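You operate a simulated robot arm through the tools that you are given. There is no shell and no other tool.

The job below is to be done with a simulated robot arm. You get a single attempt, and the scene is never put back.

JOB
Test machine ten's strip transport: pass the strip in loader slot 2 unbonded into unloader slot 4.
Fine: in manual; one push, two index keys, no jam, no refused key; the other strips stay home.

It is judged by the outcome, as a careful person would: the job done as asked, and still so three seconds after it is handed in. It fails if anything else is knocked over, pushed out of place, dropped, spilled or broken.

ROBOT AND FRAMES
A 6-joint arm with a two-finger gripper, fixed in place. Base frame: the origin is at the foot of the arm, x ahead of it, y to its left, z up. Lengths are in m, angles in degrees, forces in N, time in s.
It reaches about 1.298 m from its shoulder. Its first joint turns from -149.0 to 149.0 degrees. Payload 1.57 kg.
Tool frame: the origin (TCP) lies between the finger pads and is the grasp point; the fingertips stand 0.021 m ahead of it; z points along the fingers, y is the line along which they close. The gripper opens to 0.07 m. The gripper's body begins 0.05 m behind the TCP.
Orientation is told as [roll, pitch, yaw] about the base's x, y, z axes, in that order, counted from this pose: with the fingers straight down and closing along the base's y, the tool's x points along the base's -x, its y along +y and its z along -z.

CONTROLS
- The arm moves only by the tool servo_tool. Its argument "steps" is a list that holds one entry, the list of rows, each a list of 7 numbers: the turn, a rotation vector about the tool's x, y, z in degrees, then the shift along the tool's x, y, z in m, then the gripper command, from -1 (fully open) to 1 (shut), values between in proportion. In form: [[[wx, wy, wz, dx, dy, dz, fingers], ...]]. A call has 1 to 20 rows; each row shifts and turns the commanded pose from where the row before left it, along the tool's axes as they then stand. Rows are played at 5 a second. More than 0.05 m and 8.6 degrees between two rows, or a gripper value outside its range, and nothing of the call is played. A pose out of reach is approached as far as the arm can. The call stops where the force on the tool passes 80 N (or 10 N more than at its start, if that is more) or the arm is blocked; 0.2 s more then pass. Each finger halts on what it meets, pressing with about 21 N; the grip force reading is that of the motor and also rises with nothing between the fingers. The clock runs only during rows and for 0.2 s after the last one: add rows that do not move to give the fingers time. It gives the time, the measured TCP pose, the force on the tool (base axes), the opening and the grip force at its end, in the units of the frame above (readings bear some noise), with the torque about the TCP (base axes, N m) and any sound that the robot's microphone picked up.
- Cameras (640 x 400 px; columns grow to the right, rows downward): "scene" is fixed at [0.0484, 0.6495, 1.4835]; the picture's right is [-0.93, -0.36, 0.00], its down [-0.09, 0.23, -0.97] and it looks along [0.35, -0.91, -0.24] (base axes); focal length 332 px, centre (320, 200). "wrist" rides on the gripper at [0.079, 0.004, -0.081] in the tool frame; the picture's right is [-0.05, 1.00, 0.00], its down [-0.67, -0.04, -0.74] and it looks along [-0.74, -0.04, 0.67] (tool axes); focal length 256 px, centre (320, 200). There is no depth. A picture from a camera that has moved, and an enlarged one, comes with that camera's place and axes in the base frame and with its lens.
- get_image(camera): a new picture of that camera. The clock stands still meanwhile.
- slide_trunk(by): slides the trunk up (or, below 0, down) by that many m; the arm rides with it, the base frame stays. It gives what a move gives, with no picture.
- enlarge(camera, box): a new picture of the part [left, top, right, bottom] of that camera's present view, enlarged. The clock stands still meanwhile.
- close_job(): hands the job in; it is judged then, once.

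Nothing tells you positions but the pictures and the camera data. Unless the task says otherwise, let go and move clear before handing in.

The tools are called after "Call:" as a command line: name --argument value ..., lists and objects as JSON in quotes. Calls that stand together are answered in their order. servo_tool: Moves the arm, as the interface text tells. Its arguments: {"type":"object","properties":{"steps":{"type":"array","items":{"type":"array","items":{"type":"array","items":{"type":"number"}}}}},"required":["steps"]} The other tools are called the same way: slide_trunk (by) slides the trunk up or down; get_image (camera) takes a picture; enlarge (camera, box) takes an enlarged picture of a part of a camera's view; close_job () hands the job in.

At the start:

```text
clock: 0.0
tool_pos: [0.2969, -0.5617, 1.1165]
tcp_rot: [0.0, 0.0, 0.0]
force: [0.0, 0.2, -0.3]
ft_torque: [0.01, 0.01, 0.01]
opening: 0.0702
grip_force: 0.0
trunk travel left (down, up): [-0.797, 0.173]
```

scene: 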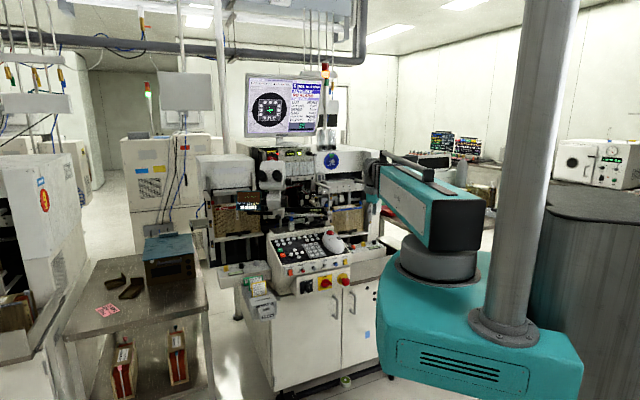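
wrist: 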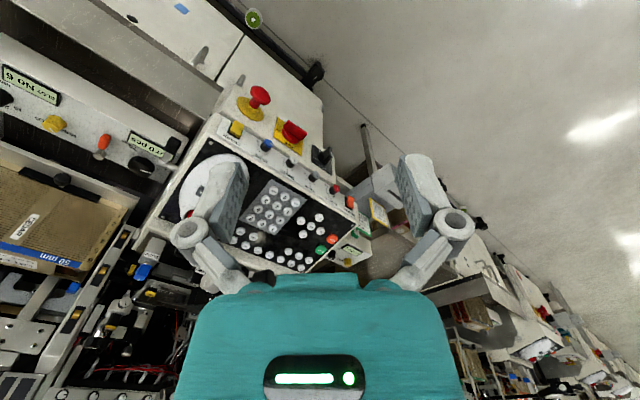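

I see a wire bonder with a monitor, a keypad console, magazines on either side. I'll look closer at the parts of the machine before moving anything.

Call:
enlarge --camera "scene" --box '[240, 70, 350, 140]'

Call:
enlarge --camera "scene" --box '[260, 220, 400, 310]'

Call:
enlarge --camera "scene" --box '[195, 140, 395, 270]'

Call:
enlarge --camera "wrist" --box '[160, 60, 400, 290]'

Call:
enlarge --camera "wrist" --box '[0, 40, 200, 400]'

```text
5.71 times, centred on (295, 105) of scene
camera zoom: at [0.0484, 0.6495, 1.4835], right [-0.93, -0.36, 0.0], down [-0.09, 0.23, -0.97], along [0.35, -0.91, -0.24], focal length 1894 px, centre (463, 743)
```

zoom: 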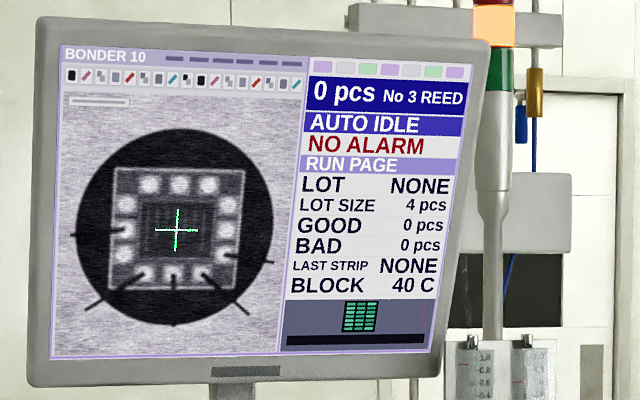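

```text
4.44 times, centred on (330, 265) of scene
camera zoom: at [0.0484, 0.6495, 1.4835], right [-0.93, -0.36, 0.0], down [-0.09, 0.23, -0.97], along [0.35, -0.91, -0.24], focal length 1473 px, centre (276, -89)
```

zoom: 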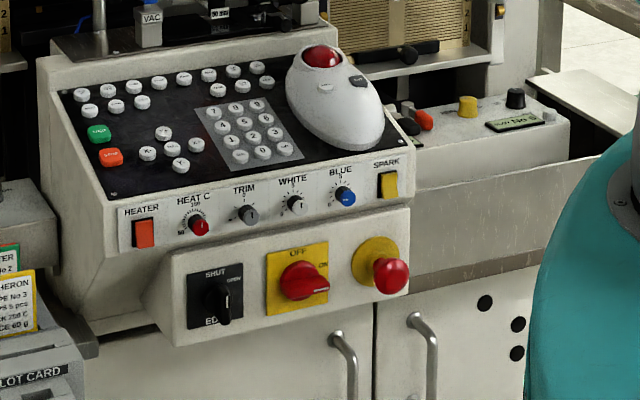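

```text
3.08 times, centred on (295, 205) of scene
camera zoom: at [0.0484, 0.6495, 1.4835], right [-0.93, -0.36, 0.0], down [-0.09, 0.23, -0.97], along [0.35, -0.91, -0.24], focal length 1020 px, centre (397, 185)
```

zoom: 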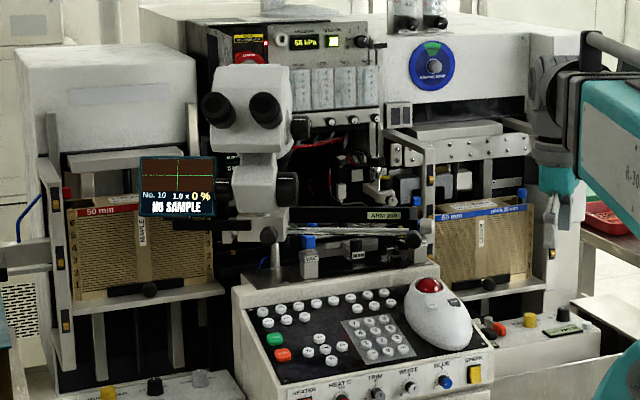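

```text
1.74 times, centred on (280, 175) of wrist
camera zoom: at [0.2178, -0.5581, 1.1959], right [0.05, 1.0, 0.0], down [0.67, -0.04, 0.74], along [0.74, -0.04, -0.67], focal length 445 px, centre (390, 244)
```

zoom: 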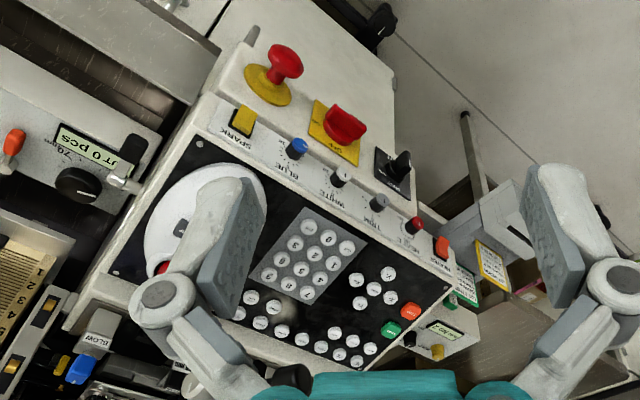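

```text
1.11 times, centred on (100, 220) of wrist
camera zoom: at [0.2178, -0.5581, 1.1959], right [0.05, 1.0, 0.0], down [0.67, -0.04, 0.74], along [0.74, -0.04, -0.67], focal length 284 px, centre (564, 178)
```

zoom: 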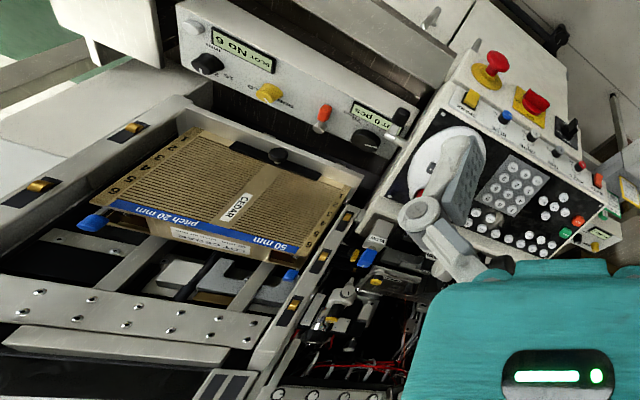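

The monitor says AUTO IDLE on the run page; the right magazine controls show "SLOT No 6" and "OUT 0 pcs". I'll read all labels up close before planning.

Call:
enlarge --camera "scene" --box '[265, 228, 335, 272]'

Call:
enlarge --camera "scene" --box '[200, 185, 270, 245]'

Call:
enlarge --camera "scene" --box '[205, 245, 285, 325]'

Call:
enlarge --camera "scene" --box '[325, 195, 395, 265]'

Call:
enlarge --camera "scene" --box '[250, 140, 340, 200]'

Call:
enlarge --camera "wrist" --box '[0, 50, 190, 180]'

Call:
enlarge --camera "wrist" --box '[220, 170, 380, 280]'

Call:
enlarge --camera "scene" --box '[250, 190, 350, 240]'

```text
9.09 times, centred on (300, 250) of scene
camera zoom: at [0.0484, 0.6495, 1.4835], right [-0.93, -0.36, 0.0], down [-0.09, 0.23, -0.97], along [0.35, -0.91, -0.24], focal length 3014 px, centre (502, -254)
```

zoom: 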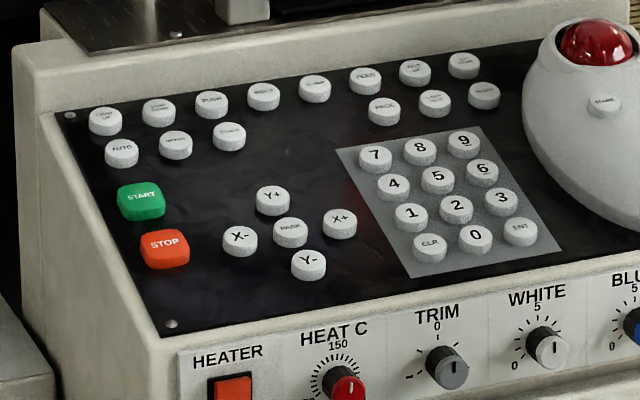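

```text
6.67 times, centred on (235, 215) of scene
camera zoom: at [0.0484, 0.6495, 1.4835], right [-0.93, -0.36, 0.0], down [-0.09, 0.23, -0.97], along [0.35, -0.91, -0.24], focal length 2210 px, centre (887, 100)
```

zoom: 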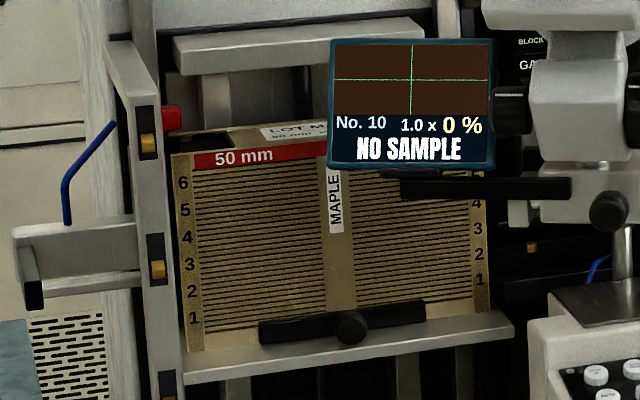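

```text
5.00 times, centred on (245, 285) of scene
camera zoom: at [0.0484, 0.6495, 1.4835], right [-0.93, -0.36, 0.0], down [-0.09, 0.23, -0.97], along [0.35, -0.91, -0.24], focal length 1658 px, centre (695, -225)
```

zoom: 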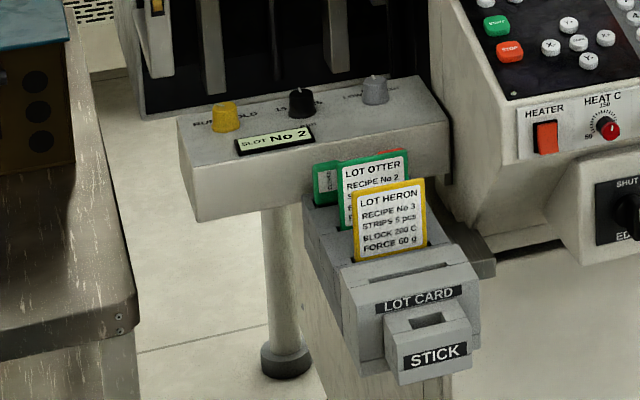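

```text
5.71 times, centred on (360, 230) of scene
camera zoom: at [0.0484, 0.6495, 1.4835], right [-0.93, -0.36, 0.0], down [-0.09, 0.23, -0.97], along [0.35, -0.91, -0.24], focal length 1894 px, centre (91, 29)
```

zoom: 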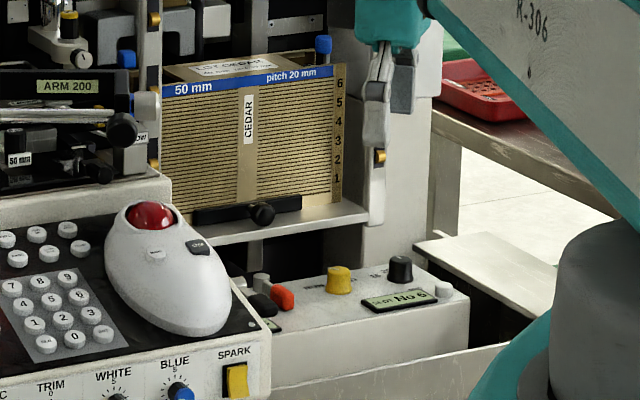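

```text
6.67 times, centred on (295, 170) of scene
camera zoom: at [0.0484, 0.6495, 1.4835], right [-0.93, -0.36, 0.0], down [-0.09, 0.23, -0.97], along [0.35, -0.91, -0.24], focal length 2210 px, centre (487, 400)
```

zoom: 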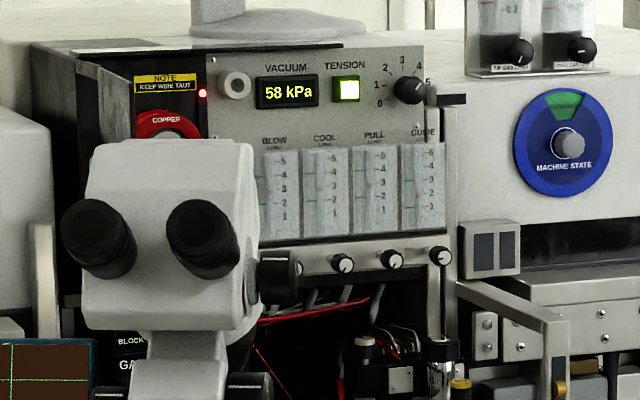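

```text
3.08 times, centred on (95, 115) of wrist
camera zoom: at [0.2178, -0.5581, 1.1959], right [0.05, 1.0, 0.0], down [0.67, -0.04, 0.74], along [0.74, -0.04, -0.67], focal length 788 px, centre (1012, 462)
```

zoom: 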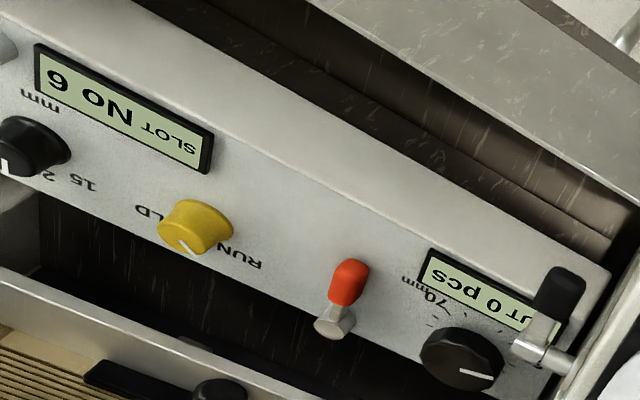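

```text
3.64 times, centred on (300, 225) of wrist
camera zoom: at [0.2178, -0.5581, 1.1959], right [0.05, 1.0, 0.0], down [0.67, -0.04, 0.74], along [0.74, -0.04, -0.67], focal length 931 px, centre (393, 109)
```

zoom: 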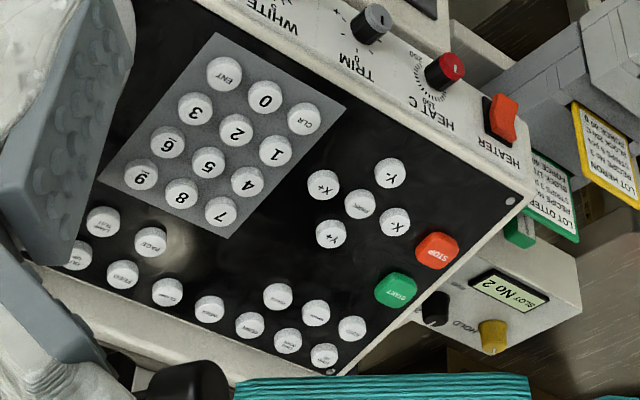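

```text
6.40 times, centred on (300, 215) of scene
camera zoom: at [0.0484, 0.6495, 1.4835], right [-0.93, -0.36, 0.0], down [-0.09, 0.23, -0.97], along [0.35, -0.91, -0.24], focal length 2122 px, centre (448, 104)
```

zoom: 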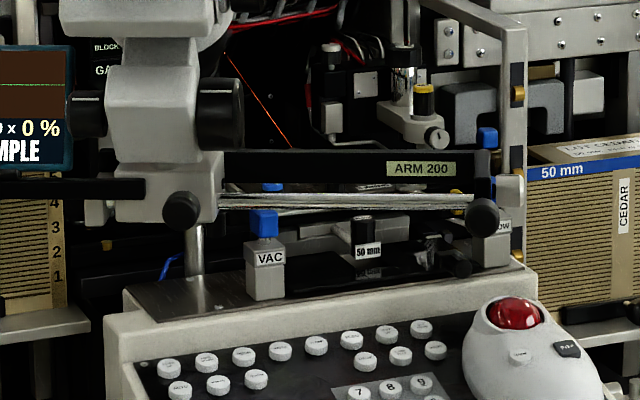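

Key labels are too small; I'll enlarge further to read each key and both unit boxes.

Call:
enlarge --camera "scene" --box '[272, 232, 298, 248]'

Call:
enlarge --camera "scene" --box '[294, 230, 322, 248]'

Call:
enlarge --camera "scene" --box '[318, 240, 346, 258]'

Call:
enlarge --camera "scene" --box '[228, 255, 264, 278]'

Call:
enlarge --camera "scene" --box '[345, 235, 385, 260]'

Call:
enlarge --camera "scene" --box '[216, 195, 262, 225]'

Call:
enlarge --camera "scene" --box '[340, 200, 380, 226]'

Call:
enlarge --camera "scene" --box '[285, 205, 340, 240]'

Call:
enlarge --camera "scene" --box '[248, 280, 282, 302]'

Call:
enlarge --camera "scene" --box '[80, 240, 210, 400]'

```text
16.00 times, centred on (285, 240) of scene
camera zoom: at [0.0484, 0.6495, 1.4835], right [-0.93, -0.36, 0.0], down [-0.09, 0.23, -0.97], along [0.35, -0.91, -0.24], focal length 5304 px, centre (880, -440)
```

zoom: 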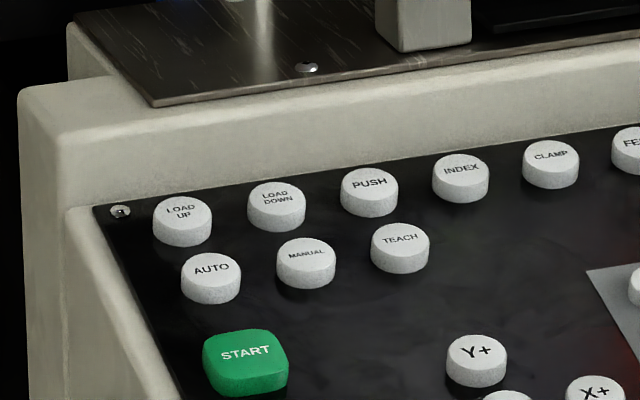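

```text
16.00 times, centred on (308, 239) of scene
camera zoom: at [0.0484, 0.6495, 1.4835], right [-0.93, -0.36, 0.0], down [-0.09, 0.23, -0.97], along [0.35, -0.91, -0.24], focal length 5304 px, centre (512, -424)
```

zoom: 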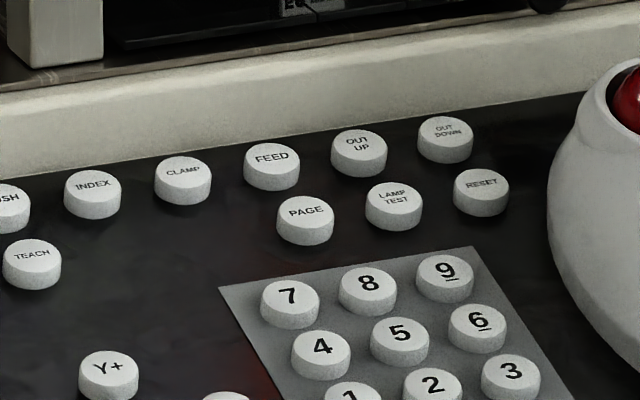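

```text
16.00 times, centred on (332, 249) of scene
camera zoom: at [0.0484, 0.6495, 1.4835], right [-0.93, -0.36, 0.0], down [-0.09, 0.23, -0.97], along [0.35, -0.91, -0.24], focal length 5304 px, centre (128, -584)
```

zoom: 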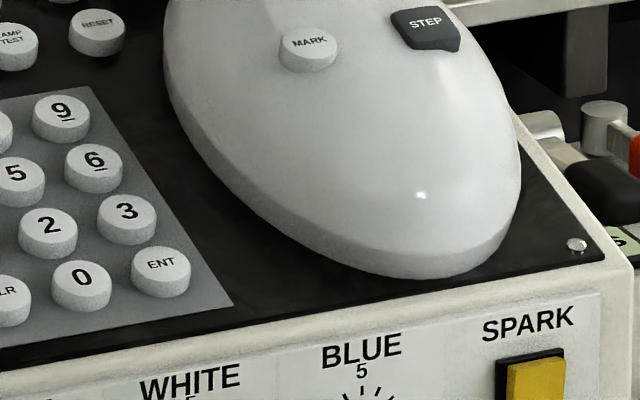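

```text
16.00 times, centred on (246, 266) of scene
camera zoom: at [0.0484, 0.6495, 1.4835], right [-0.93, -0.36, 0.0], down [-0.09, 0.23, -0.97], along [0.35, -0.91, -0.24], focal length 5304 px, centre (1504, -864)
```

zoom: 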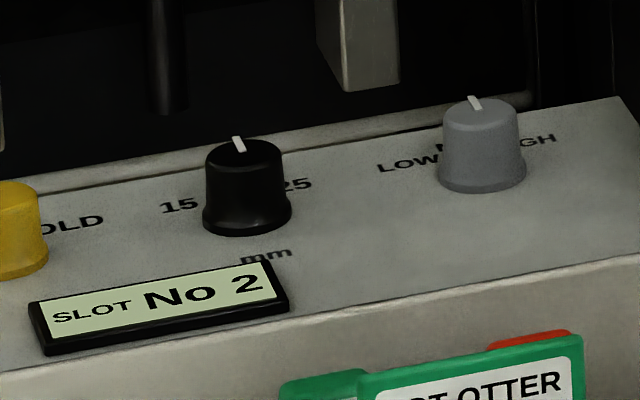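

```text
16.00 times, centred on (365, 248) of scene
camera zoom: at [0.0484, 0.6495, 1.4835], right [-0.93, -0.36, 0.0], down [-0.09, 0.23, -0.97], along [0.35, -0.91, -0.24], focal length 5304 px, centre (-400, -560)
```

zoom: 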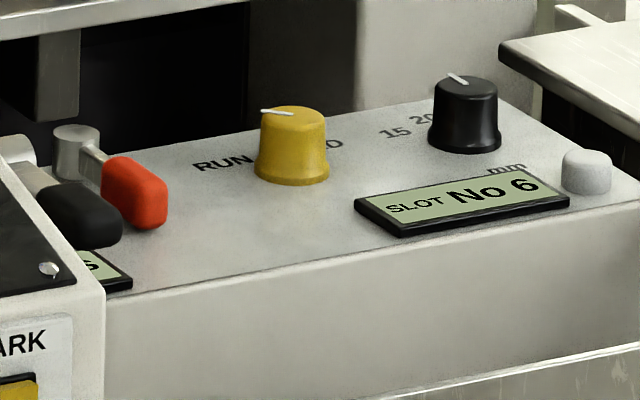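

```text
13.33 times, centred on (239, 210) of scene
camera zoom: at [0.0484, 0.6495, 1.4835], right [-0.93, -0.36, 0.0], down [-0.09, 0.23, -0.97], along [0.35, -0.91, -0.24], focal length 4420 px, centre (1400, 67)
```

zoom: 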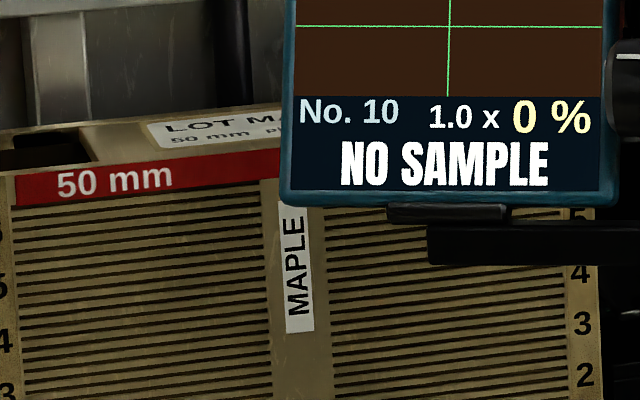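

```text
15.38 times, centred on (360, 213) of scene
camera zoom: at [0.0484, 0.6495, 1.4835], right [-0.93, -0.36, 0.0], down [-0.09, 0.23, -0.97], along [0.35, -0.91, -0.24], focal length 5100 px, centre (-295, 0)
```

zoom: 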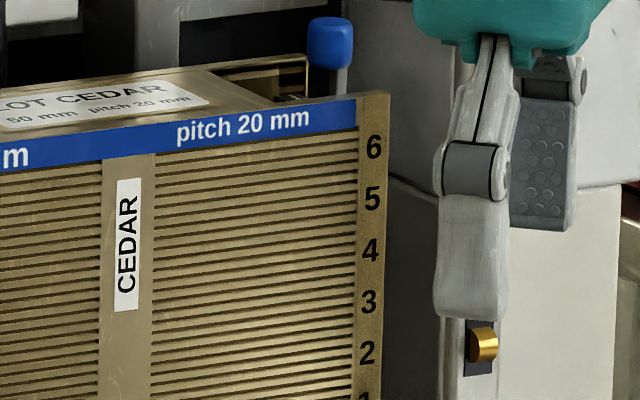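

```text
11.43 times, centred on (312, 222) of scene
camera zoom: at [0.0484, 0.6495, 1.4835], right [-0.93, -0.36, 0.0], down [-0.09, 0.23, -0.97], along [0.35, -0.91, -0.24], focal length 3789 px, centre (406, -57)
```

zoom: 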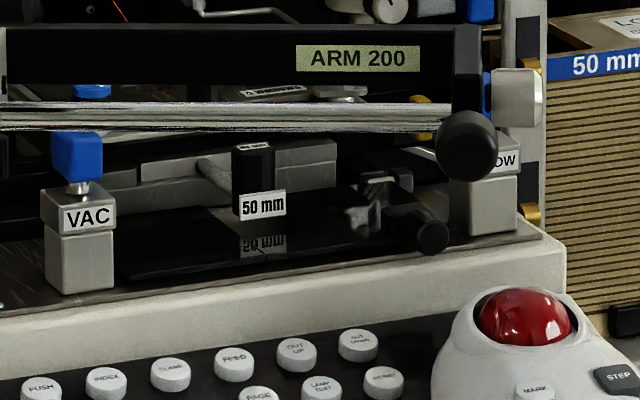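

```text
16.00 times, centred on (265, 291) of scene
camera zoom: at [0.0484, 0.6495, 1.4835], right [-0.93, -0.36, 0.0], down [-0.09, 0.23, -0.97], along [0.35, -0.91, -0.24], focal length 5304 px, centre (1200, -1256)
```

zoom: 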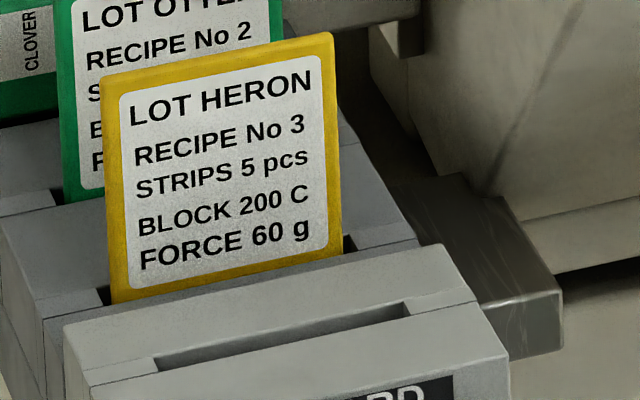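

```text
2.50 times, centred on (145, 320) of scene
camera zoom: at [0.0484, 0.6495, 1.4835], right [-0.93, -0.36, 0.0], down [-0.09, 0.23, -0.97], along [0.35, -0.91, -0.24], focal length 829 px, centre (758, -100)
```

zoom: 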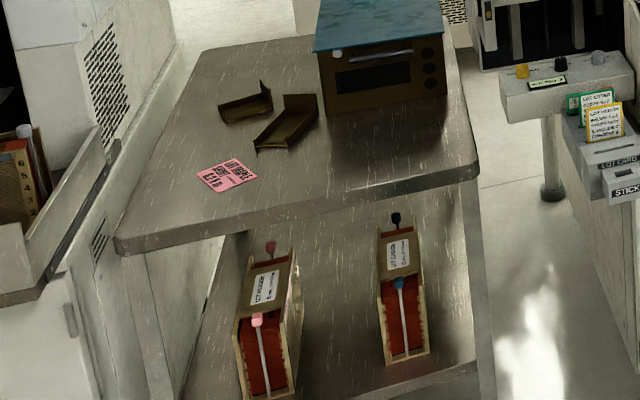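

The keypad reads LOAD UP/DOWN, PUSH, INDEX, CLAMP, FEED, OUT UP/DOWN, AUTO, MANUAL, and so on. Before moving I'll inspect the pitch/hold knobs, levers, caps and track details for jam risks.

Call:
enlarge --camera "scene" --box '[228, 260, 248, 273]'

Call:
enlarge --camera "scene" --box '[354, 238, 380, 254]'

Call:
enlarge --camera "wrist" --box '[0, 60, 70, 110]'

Call:
enlarge --camera "wrist" --box '[90, 110, 190, 180]'

Call:
enlarge --camera "wrist" --box '[0, 130, 160, 290]'

Call:
enlarge --camera "wrist" --box '[40, 230, 230, 400]'

Call:
enlarge --camera "scene" --box '[310, 150, 350, 176]'

Call:
enlarge --camera "scene" --box '[262, 268, 352, 300]'

Call:
enlarge --camera "scene" --box '[280, 60, 345, 105]'

```text
16.00 times, centred on (238, 266) of scene
camera zoom: at [0.0484, 0.6495, 1.4835], right [-0.93, -0.36, 0.0], down [-0.09, 0.23, -0.97], along [0.35, -0.91, -0.24], focal length 5304 px, centre (1632, -864)
```

zoom: 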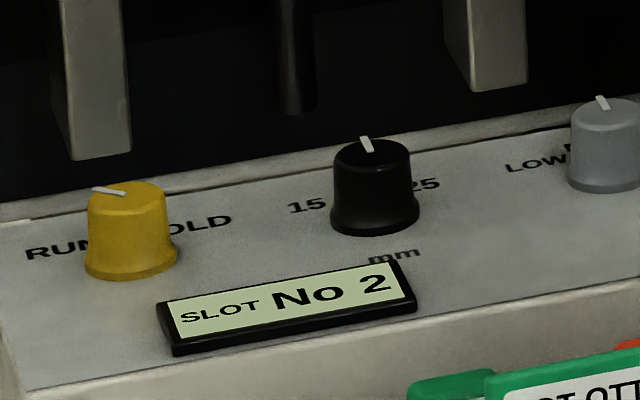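

```text
16.00 times, centred on (367, 246) of scene
camera zoom: at [0.0484, 0.6495, 1.4835], right [-0.93, -0.36, 0.0], down [-0.09, 0.23, -0.97], along [0.35, -0.91, -0.24], focal length 5304 px, centre (-432, -536)
```

zoom: 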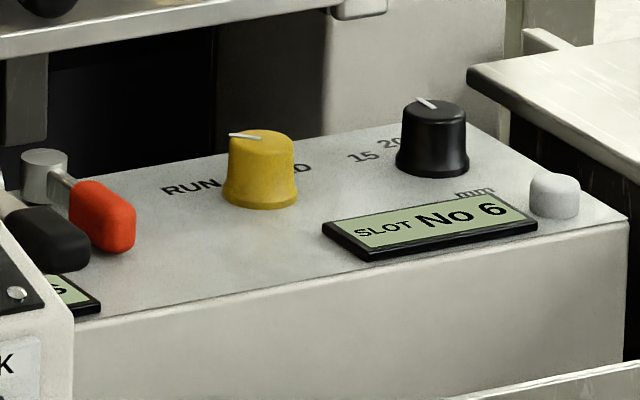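

```text
8.00 times, centred on (35, 85) of wrist
camera zoom: at [0.2178, -0.5581, 1.1959], right [0.05, 1.0, 0.0], down [0.67, -0.04, 0.74], along [0.74, -0.04, -0.67], focal length 2048 px, centre (2600, 1120)
```

zoom: 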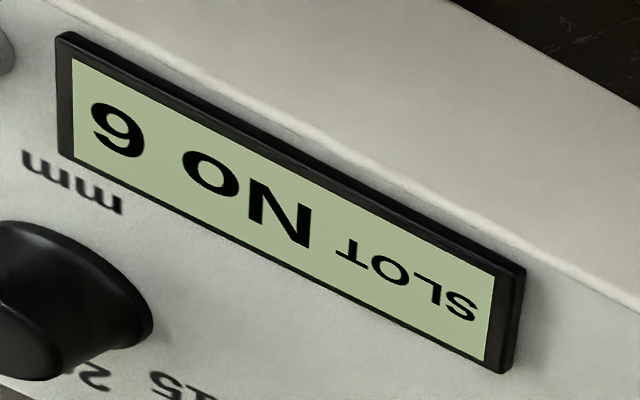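

```text
5.71 times, centred on (140, 145) of wrist
camera zoom: at [0.2178, -0.5581, 1.1959], right [0.05, 1.0, 0.0], down [0.67, -0.04, 0.74], along [0.74, -0.04, -0.67], focal length 1463 px, centre (1349, 514)
```

zoom: 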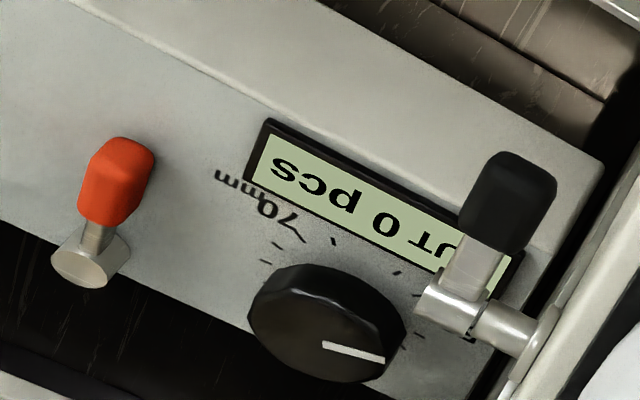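

```text
2.50 times, centred on (80, 210) of wrist
camera zoom: at [0.2178, -0.5581, 1.1959], right [0.05, 1.0, 0.0], down [0.67, -0.04, 0.74], along [0.74, -0.04, -0.67], focal length 640 px, centre (920, 175)
```

zoom: 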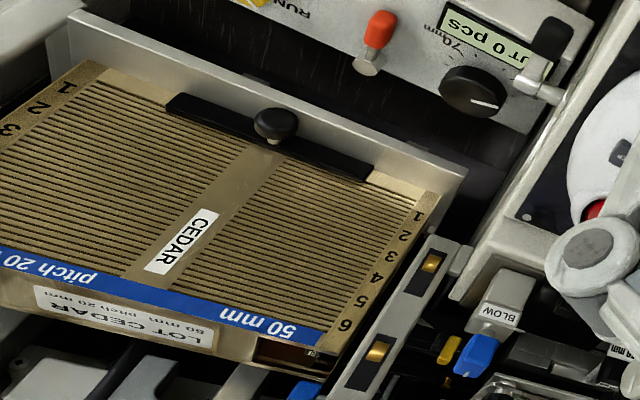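

```text
2.35 times, centred on (135, 315) of wrist
camera zoom: at [0.2178, -0.5581, 1.1959], right [0.05, 1.0, 0.0], down [0.67, -0.04, 0.74], along [0.74, -0.04, -0.67], focal length 602 px, centre (755, -71)
```

zoom: 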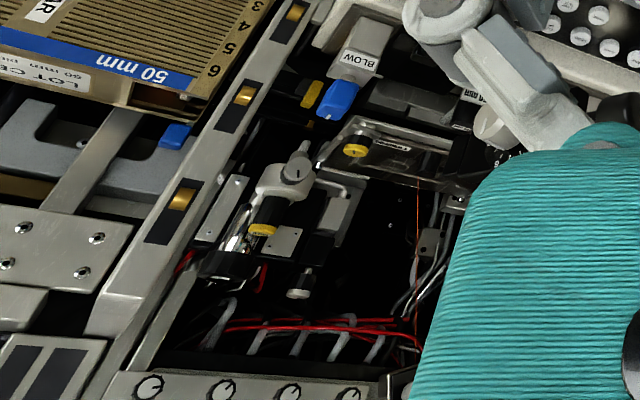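

```text
15.38 times, centred on (330, 163) of scene
camera zoom: at [0.0484, 0.6495, 1.4835], right [-0.93, -0.36, 0.0], down [-0.09, 0.23, -0.97], along [0.35, -0.91, -0.24], focal length 5100 px, centre (166, 769)
```

zoom: 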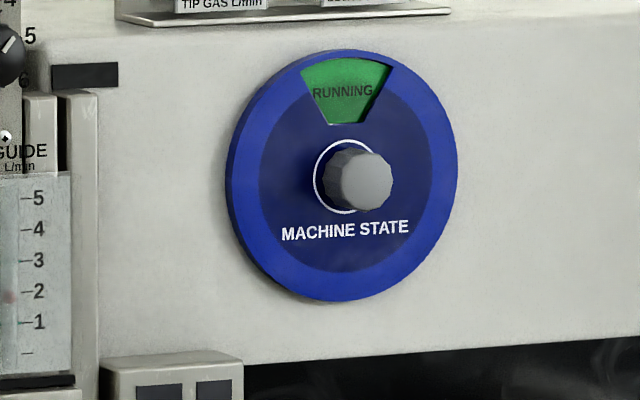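

```text
7.11 times, centred on (307, 284) of scene
camera zoom: at [0.0484, 0.6495, 1.4835], right [-0.93, -0.36, 0.0], down [-0.09, 0.23, -0.97], along [0.35, -0.91, -0.24], focal length 2358 px, centre (412, -397)
```

zoom: 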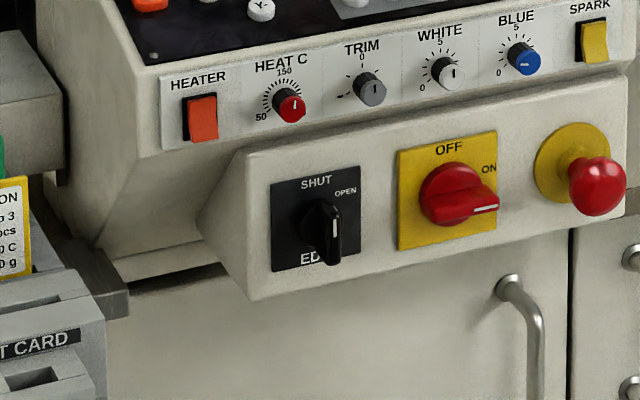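

```text
8.89 times, centred on (312, 82) of scene
camera zoom: at [0.0484, 0.6495, 1.4835], right [-0.93, -0.36, 0.0], down [-0.09, 0.23, -0.97], along [0.35, -0.91, -0.24], focal length 2947 px, centre (387, 1244)
```

zoom: 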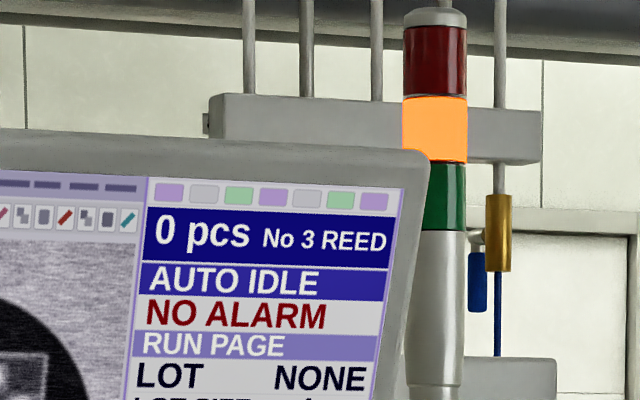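

Machine 10 is idle in AUTO; both pitch knobs seem to point at 20, both hold knobs at RUN. The operator side faces roughly [-0.74, 0.67], so I'll turn the wrist by -42° of yaw in place to see the machine squarely.

Call:
servo_tool --steps '[[[0, 0, 8.4, 0, 0, 0, -1], [0, 0, 8.4, 0, 0, 0, -1], [0, 0, 8.4, 0, 0, 0, -1], [0, 0, 8.4, 0, 0, 0, -1], [0, 0, 8.4, 0, 0, 0, -1], [0, 0, 0, 0, 0, 0, -1]]]'

```text
clock: 1.4
tool_pos: [0.2968, -0.5608, 1.1165]
tcp_rot: [-0.1, 0.0, -42.1]
force: [0.0, 0.0, -0.3]
ft_torque: [-0.02, -0.02, 0.01]
opening: 0.0701
grip_force: 0.1
trunk travel left (down, up): [-0.797, 0.173]
```

Call:
get_image --camera "wrist"

Call:
get_image --camera "scene"

```text
taken
camera wrist: at [0.241, -0.506, 1.1959], right [0.71, 0.71, 0.0], down [0.47, -0.47, 0.75], along [0.53, -0.53, -0.67], focal length 256 px, centre (320, 200)
```

wrist: 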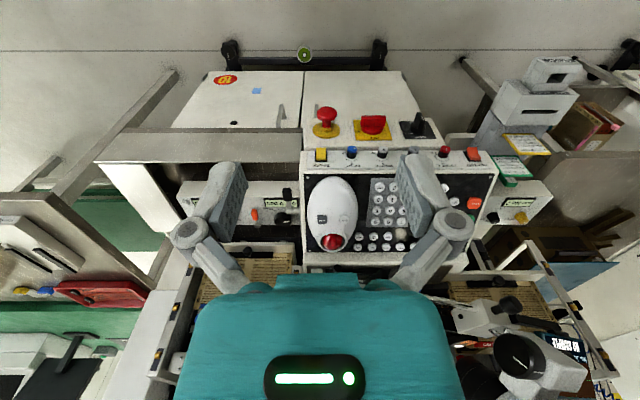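

```text
taken
```

scene: 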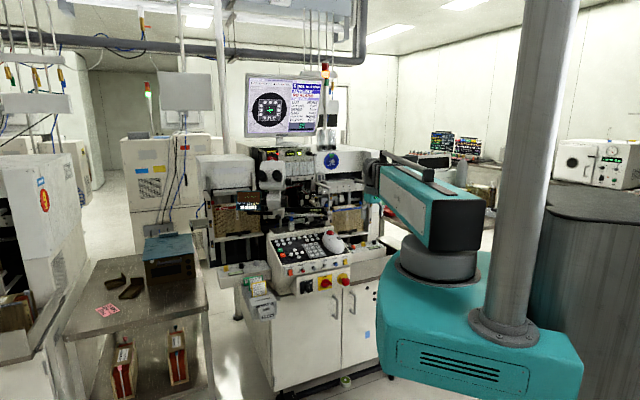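

The machine is square to a -45° heading. I'll enlarge parts of this view: both unit boxes, both magazines, and the track.

Call:
enlarge --camera "wrist" --box '[160, 170, 310, 260]'

Call:
enlarge --camera "wrist" --box '[430, 170, 620, 400]'

Call:
enlarge --camera "wrist" --box '[300, 170, 420, 260]'

Call:
enlarge --camera "wrist" --box '[480, 40, 620, 240]'

```text
4.27 times, centred on (235, 215) of wrist
camera zoom: at [0.241, -0.506, 1.1959], right [0.71, 0.71, 0.0], down [0.47, -0.47, 0.75], along [0.53, -0.53, -0.67], focal length 1092 px, centre (683, 136)
```

zoom: 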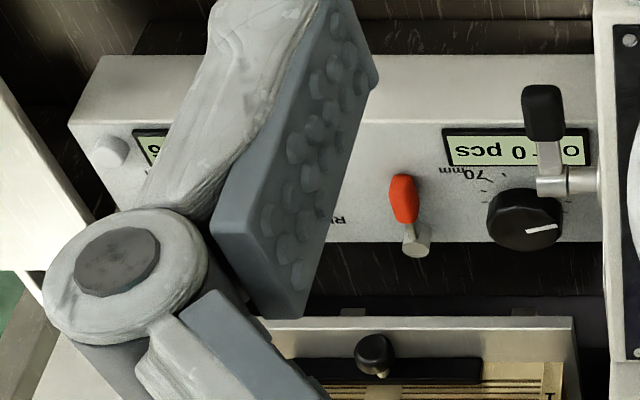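

```text
1.74 times, centred on (525, 285) of wrist
camera zoom: at [0.241, -0.506, 1.1959], right [0.71, 0.71, 0.0], down [0.47, -0.47, 0.75], along [0.53, -0.53, -0.67], focal length 445 px, centre (-36, 52)
```

zoom: 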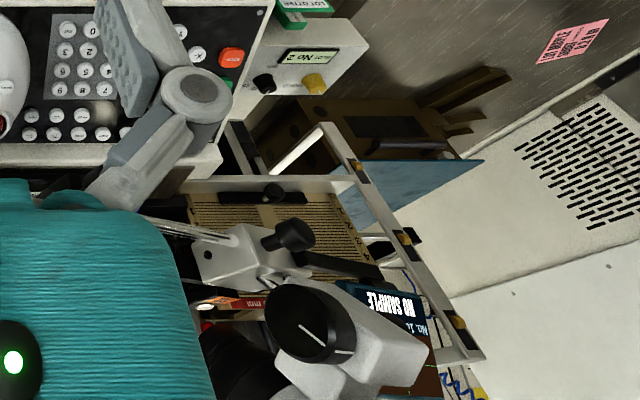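

```text
4.44 times, centred on (360, 215) of wrist
camera zoom: at [0.241, -0.506, 1.1959], right [0.71, 0.71, 0.0], down [0.47, -0.47, 0.75], along [0.53, -0.53, -0.67], focal length 1138 px, centre (142, 133)
```

zoom: 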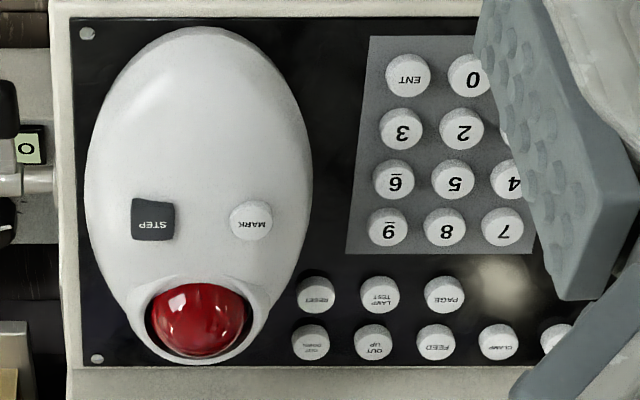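

```text
2.00 times, centred on (550, 140) of wrist
camera zoom: at [0.241, -0.506, 1.1959], right [0.71, 0.71, 0.0], down [0.47, -0.47, 0.75], along [0.53, -0.53, -0.67], focal length 512 px, centre (-140, 320)
```

zoom: 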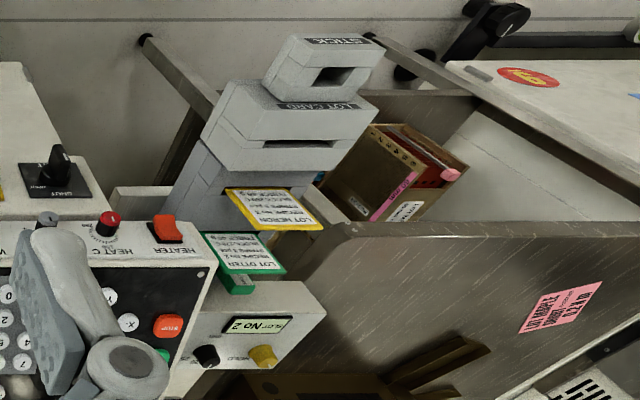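

Reading the pink card on the cart and remaining labels for context.

Call:
enlarge --camera "scene" --box '[90, 298, 126, 321]'

Call:
enlarge --camera "wrist" --box '[555, 170, 605, 215]'

Call:
enlarge --camera "scene" --box '[250, 290, 285, 325]'

Call:
enlarge --camera "scene" --box '[196, 195, 240, 250]'

Call:
enlarge --camera "scene" --box '[245, 175, 345, 225]'

Call:
enlarge --camera "scene" --box '[252, 170, 286, 215]'

Call:
enlarge --camera "scene" --box '[268, 296, 304, 320]'

```text
16.00 times, centred on (108, 310) of scene
camera zoom: at [0.0484, 0.6495, 1.4835], right [-0.93, -0.36, 0.0], down [-0.09, 0.23, -0.97], along [0.35, -0.91, -0.24], focal length 5304 px, centre (3712, -1552)
```

zoom: 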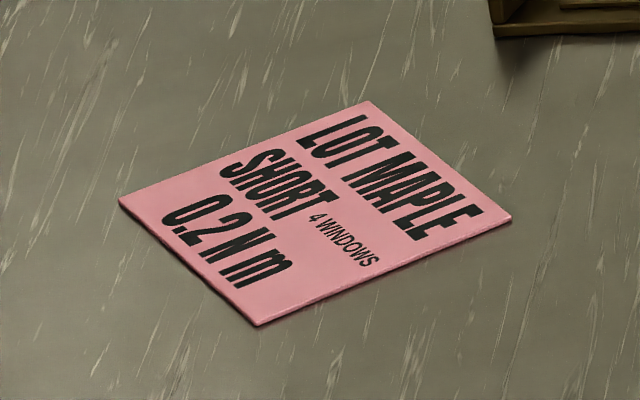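

```text
8.89 times, centred on (580, 192) of wrist
camera zoom: at [0.241, -0.506, 1.1959], right [0.71, 0.71, 0.0], down [0.47, -0.47, 0.75], along [0.53, -0.53, -0.67], focal length 2276 px, centre (-1991, 267)
```

zoom: 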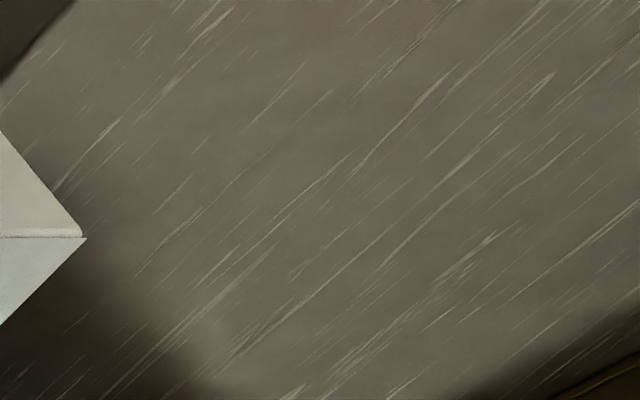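

```text
11.43 times, centred on (268, 308) of scene
camera zoom: at [0.0484, 0.6495, 1.4835], right [-0.93, -0.36, 0.0], down [-0.09, 0.23, -0.97], along [0.35, -0.91, -0.24], focal length 3789 px, centre (920, -1029)
```

zoom: 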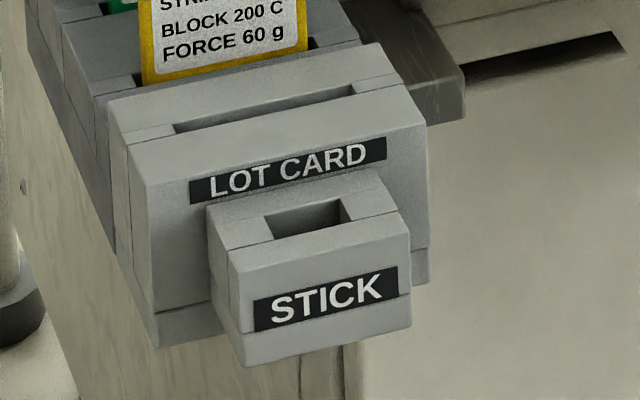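

```text
7.27 times, centred on (218, 222) of scene
camera zoom: at [0.0484, 0.6495, 1.4835], right [-0.93, -0.36, 0.0], down [-0.09, 0.23, -0.97], along [0.35, -0.91, -0.24], focal length 2411 px, centre (1062, 36)
```

zoom: 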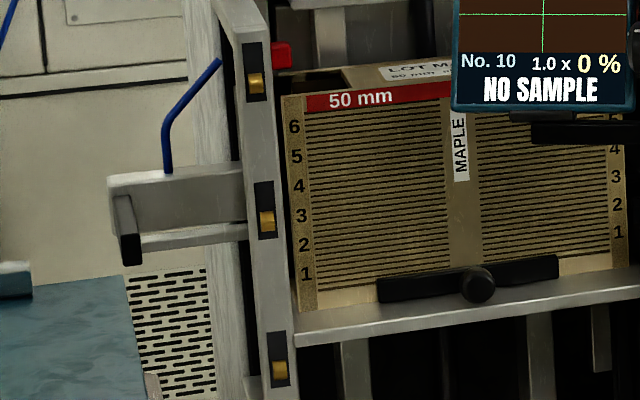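

```text
6.40 times, centred on (295, 200) of scene
camera zoom: at [0.0484, 0.6495, 1.4835], right [-0.93, -0.36, 0.0], down [-0.09, 0.23, -0.97], along [0.35, -0.91, -0.24], focal length 2122 px, centre (480, 200)
```

zoom: 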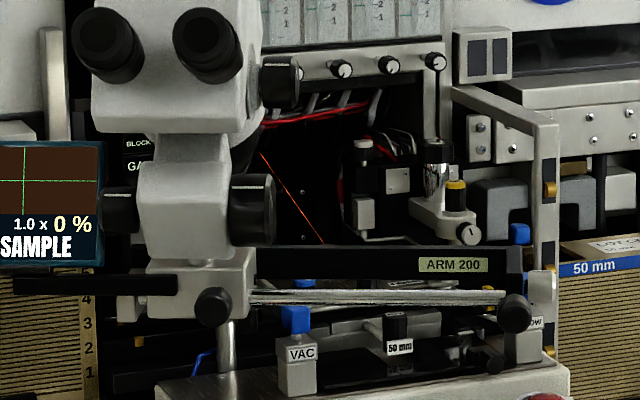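

```text
8.89 times, centred on (269, 192) of scene
camera zoom: at [0.0484, 0.6495, 1.4835], right [-0.93, -0.36, 0.0], down [-0.09, 0.23, -0.97], along [0.35, -0.91, -0.24], focal length 2947 px, centre (773, 267)
```

zoom: 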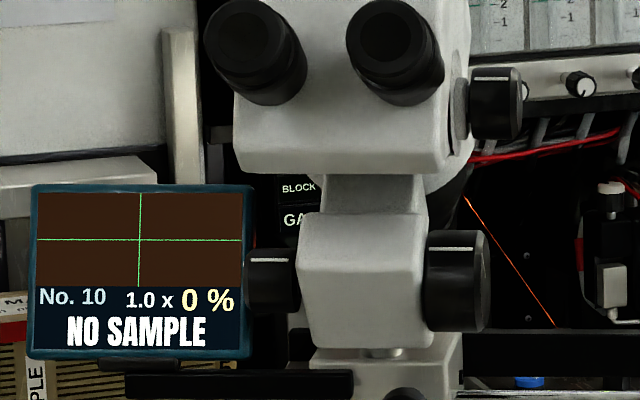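

```text
16.00 times, centred on (286, 308) of scene
camera zoom: at [0.0484, 0.6495, 1.4835], right [-0.93, -0.36, 0.0], down [-0.09, 0.23, -0.97], along [0.35, -0.91, -0.24], focal length 5304 px, centre (864, -1528)
```

zoom: 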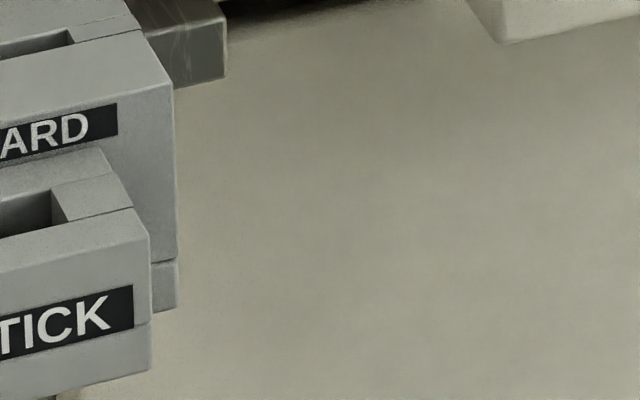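

The cart card says LOT MAPLE is SHORT, 4 windows, 0.2 N m, so I want to see loader settings and track from closer and more level. I'll tilt the fingers forward and rise a bit to look over the machine.

Call:
servo_tool --steps '[[[0, -8, 0, 0, 0, -0.03, -1], [0, -8, 0, 0, 0, -0.03, -1], [0, -8, 0, 0, 0, -0.03, -1], [0, -8, 0, 0, 0, 0, -1], [0, 0, 0, 0, 0, 0, -1]]]'

Call:
get_image --camera "wrist"

```text
clock: 2.6
tool_pos: [0.2885, -0.5537, 1.1442]
tcp_rot: [0.0, -32.2, -42.0]
force: [-0.5, 0.3, 1.1]
ft_torque: [0.01, 0.04, -0.01]
opening: 0.0701
grip_force: 0.1
out of reach, approached as far as the arm can: row 1, 2, 3, 4
trunk travel left (down, up): [-0.797, 0.173]
```

```text
taken
camera wrist: at [0.209, -0.4769, 1.1698], right [0.7, 0.71, 0.03], down [0.1, -0.14, 0.98], along [0.71, -0.69, -0.17], focal length 256 px, centre (320, 200)
```

wrist: 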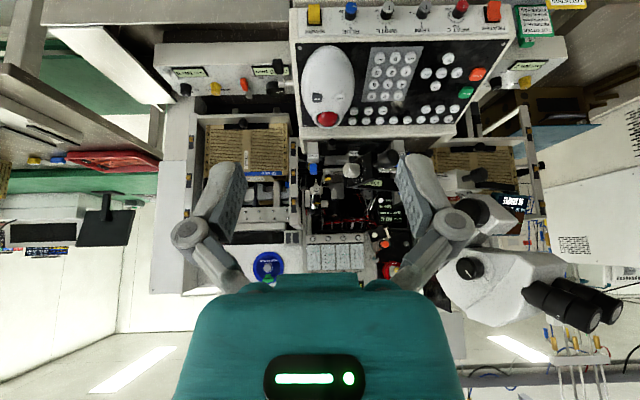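

Good frontal view (upside down). Enlarging its parts now.

Call:
enlarge --camera "wrist" --box '[280, 130, 400, 230]'

Call:
enlarge --camera "wrist" --box '[160, 55, 300, 130]'

Call:
enlarge --camera "wrist" --box '[190, 110, 300, 250]'

Call:
enlarge --camera "wrist" --box '[420, 120, 560, 240]'

Call:
enlarge --camera "wrist" --box '[470, 0, 620, 110]'

Call:
enlarge --camera "wrist" --box '[290, 190, 410, 290]'

Call:
enlarge --camera "wrist" --box '[290, 40, 500, 150]'

```text
4.00 times, centred on (340, 180) of wrist
camera zoom: at [0.209, -0.4769, 1.1698], right [0.7, 0.71, 0.03], down [0.1, -0.14, 0.98], along [0.71, -0.69, -0.17], focal length 1024 px, centre (240, 280)
```

zoom: 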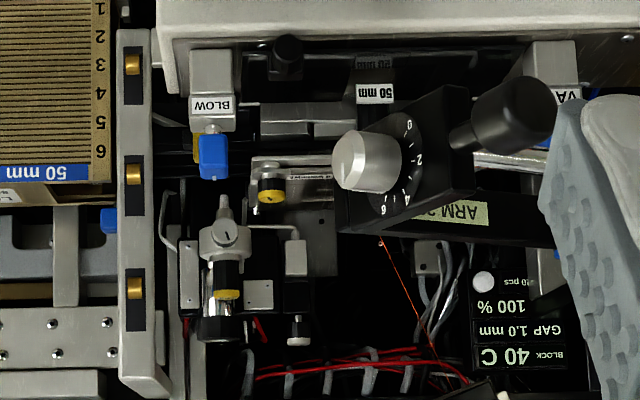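

```text
4.57 times, centred on (230, 92) of wrist
camera zoom: at [0.209, -0.4769, 1.1698], right [0.7, 0.71, 0.03], down [0.1, -0.14, 0.98], along [0.71, -0.69, -0.17], focal length 1170 px, centre (731, 691)
```

zoom: 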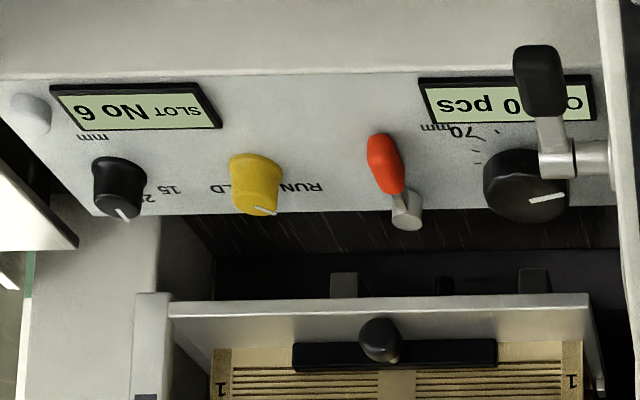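

```text
2.86 times, centred on (245, 180) of wrist
camera zoom: at [0.209, -0.4769, 1.1698], right [0.7, 0.71, 0.03], down [0.1, -0.14, 0.98], along [0.71, -0.69, -0.17], focal length 731 px, centre (534, 257)
```

zoom: 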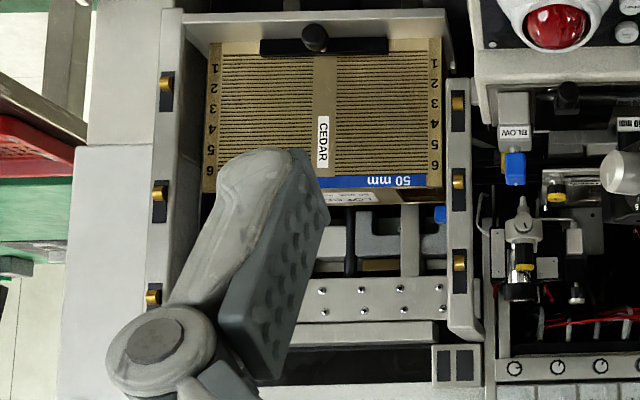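

```text
3.33 times, centred on (490, 180) of wrist
camera zoom: at [0.209, -0.4769, 1.1698], right [0.7, 0.71, 0.03], down [0.1, -0.14, 0.98], along [0.71, -0.69, -0.17], focal length 853 px, centre (-247, 267)
```

zoom: 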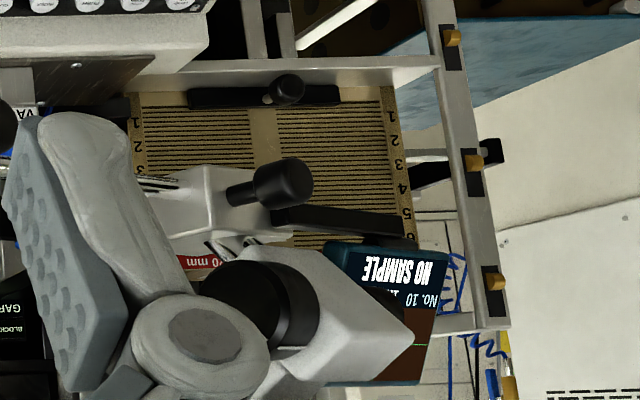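

```text
3.64 times, centred on (545, 55) of wrist
camera zoom: at [0.209, -0.4769, 1.1698], right [0.7, 0.71, 0.03], down [0.1, -0.14, 0.98], along [0.71, -0.69, -0.17], focal length 931 px, centre (-498, 727)
```

zoom: 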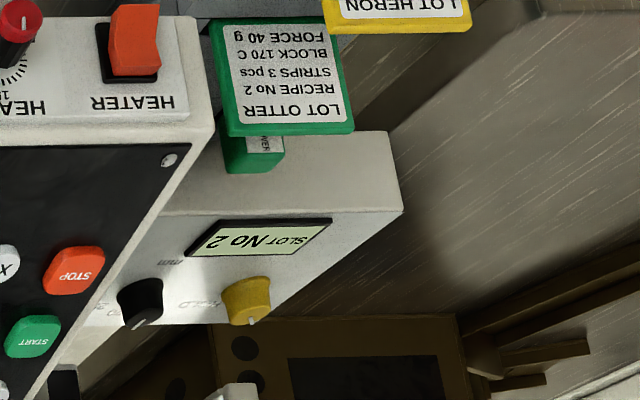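

```text
4.00 times, centred on (350, 240) of wrist
camera zoom: at [0.209, -0.4769, 1.1698], right [0.7, 0.71, 0.03], down [0.1, -0.14, 0.98], along [0.71, -0.69, -0.17], focal length 1024 px, centre (200, 40)
```

zoom: 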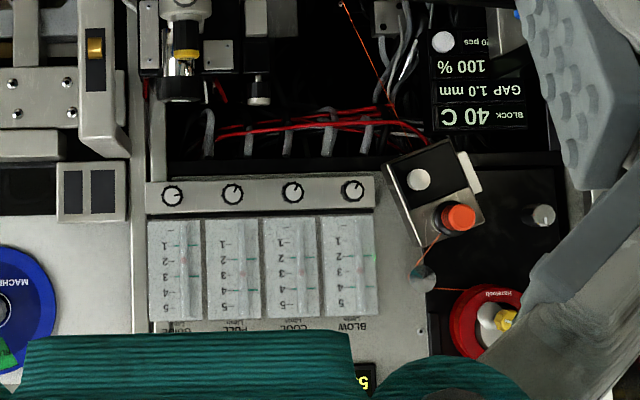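

```text
3.05 times, centred on (395, 95) of wrist
camera zoom: at [0.209, -0.4769, 1.1698], right [0.7, 0.71, 0.03], down [0.1, -0.14, 0.98], along [0.71, -0.69, -0.17], focal length 780 px, centre (91, 520)
```

zoom: 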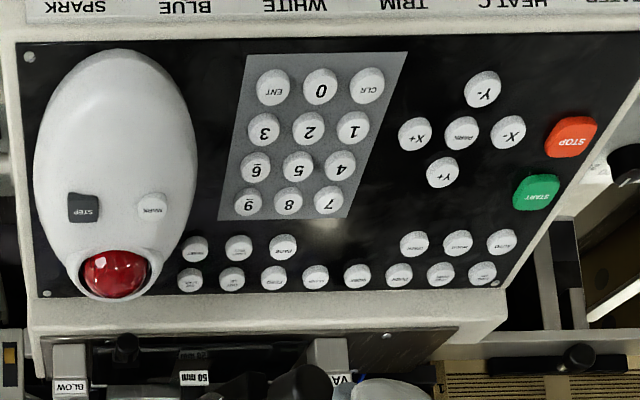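

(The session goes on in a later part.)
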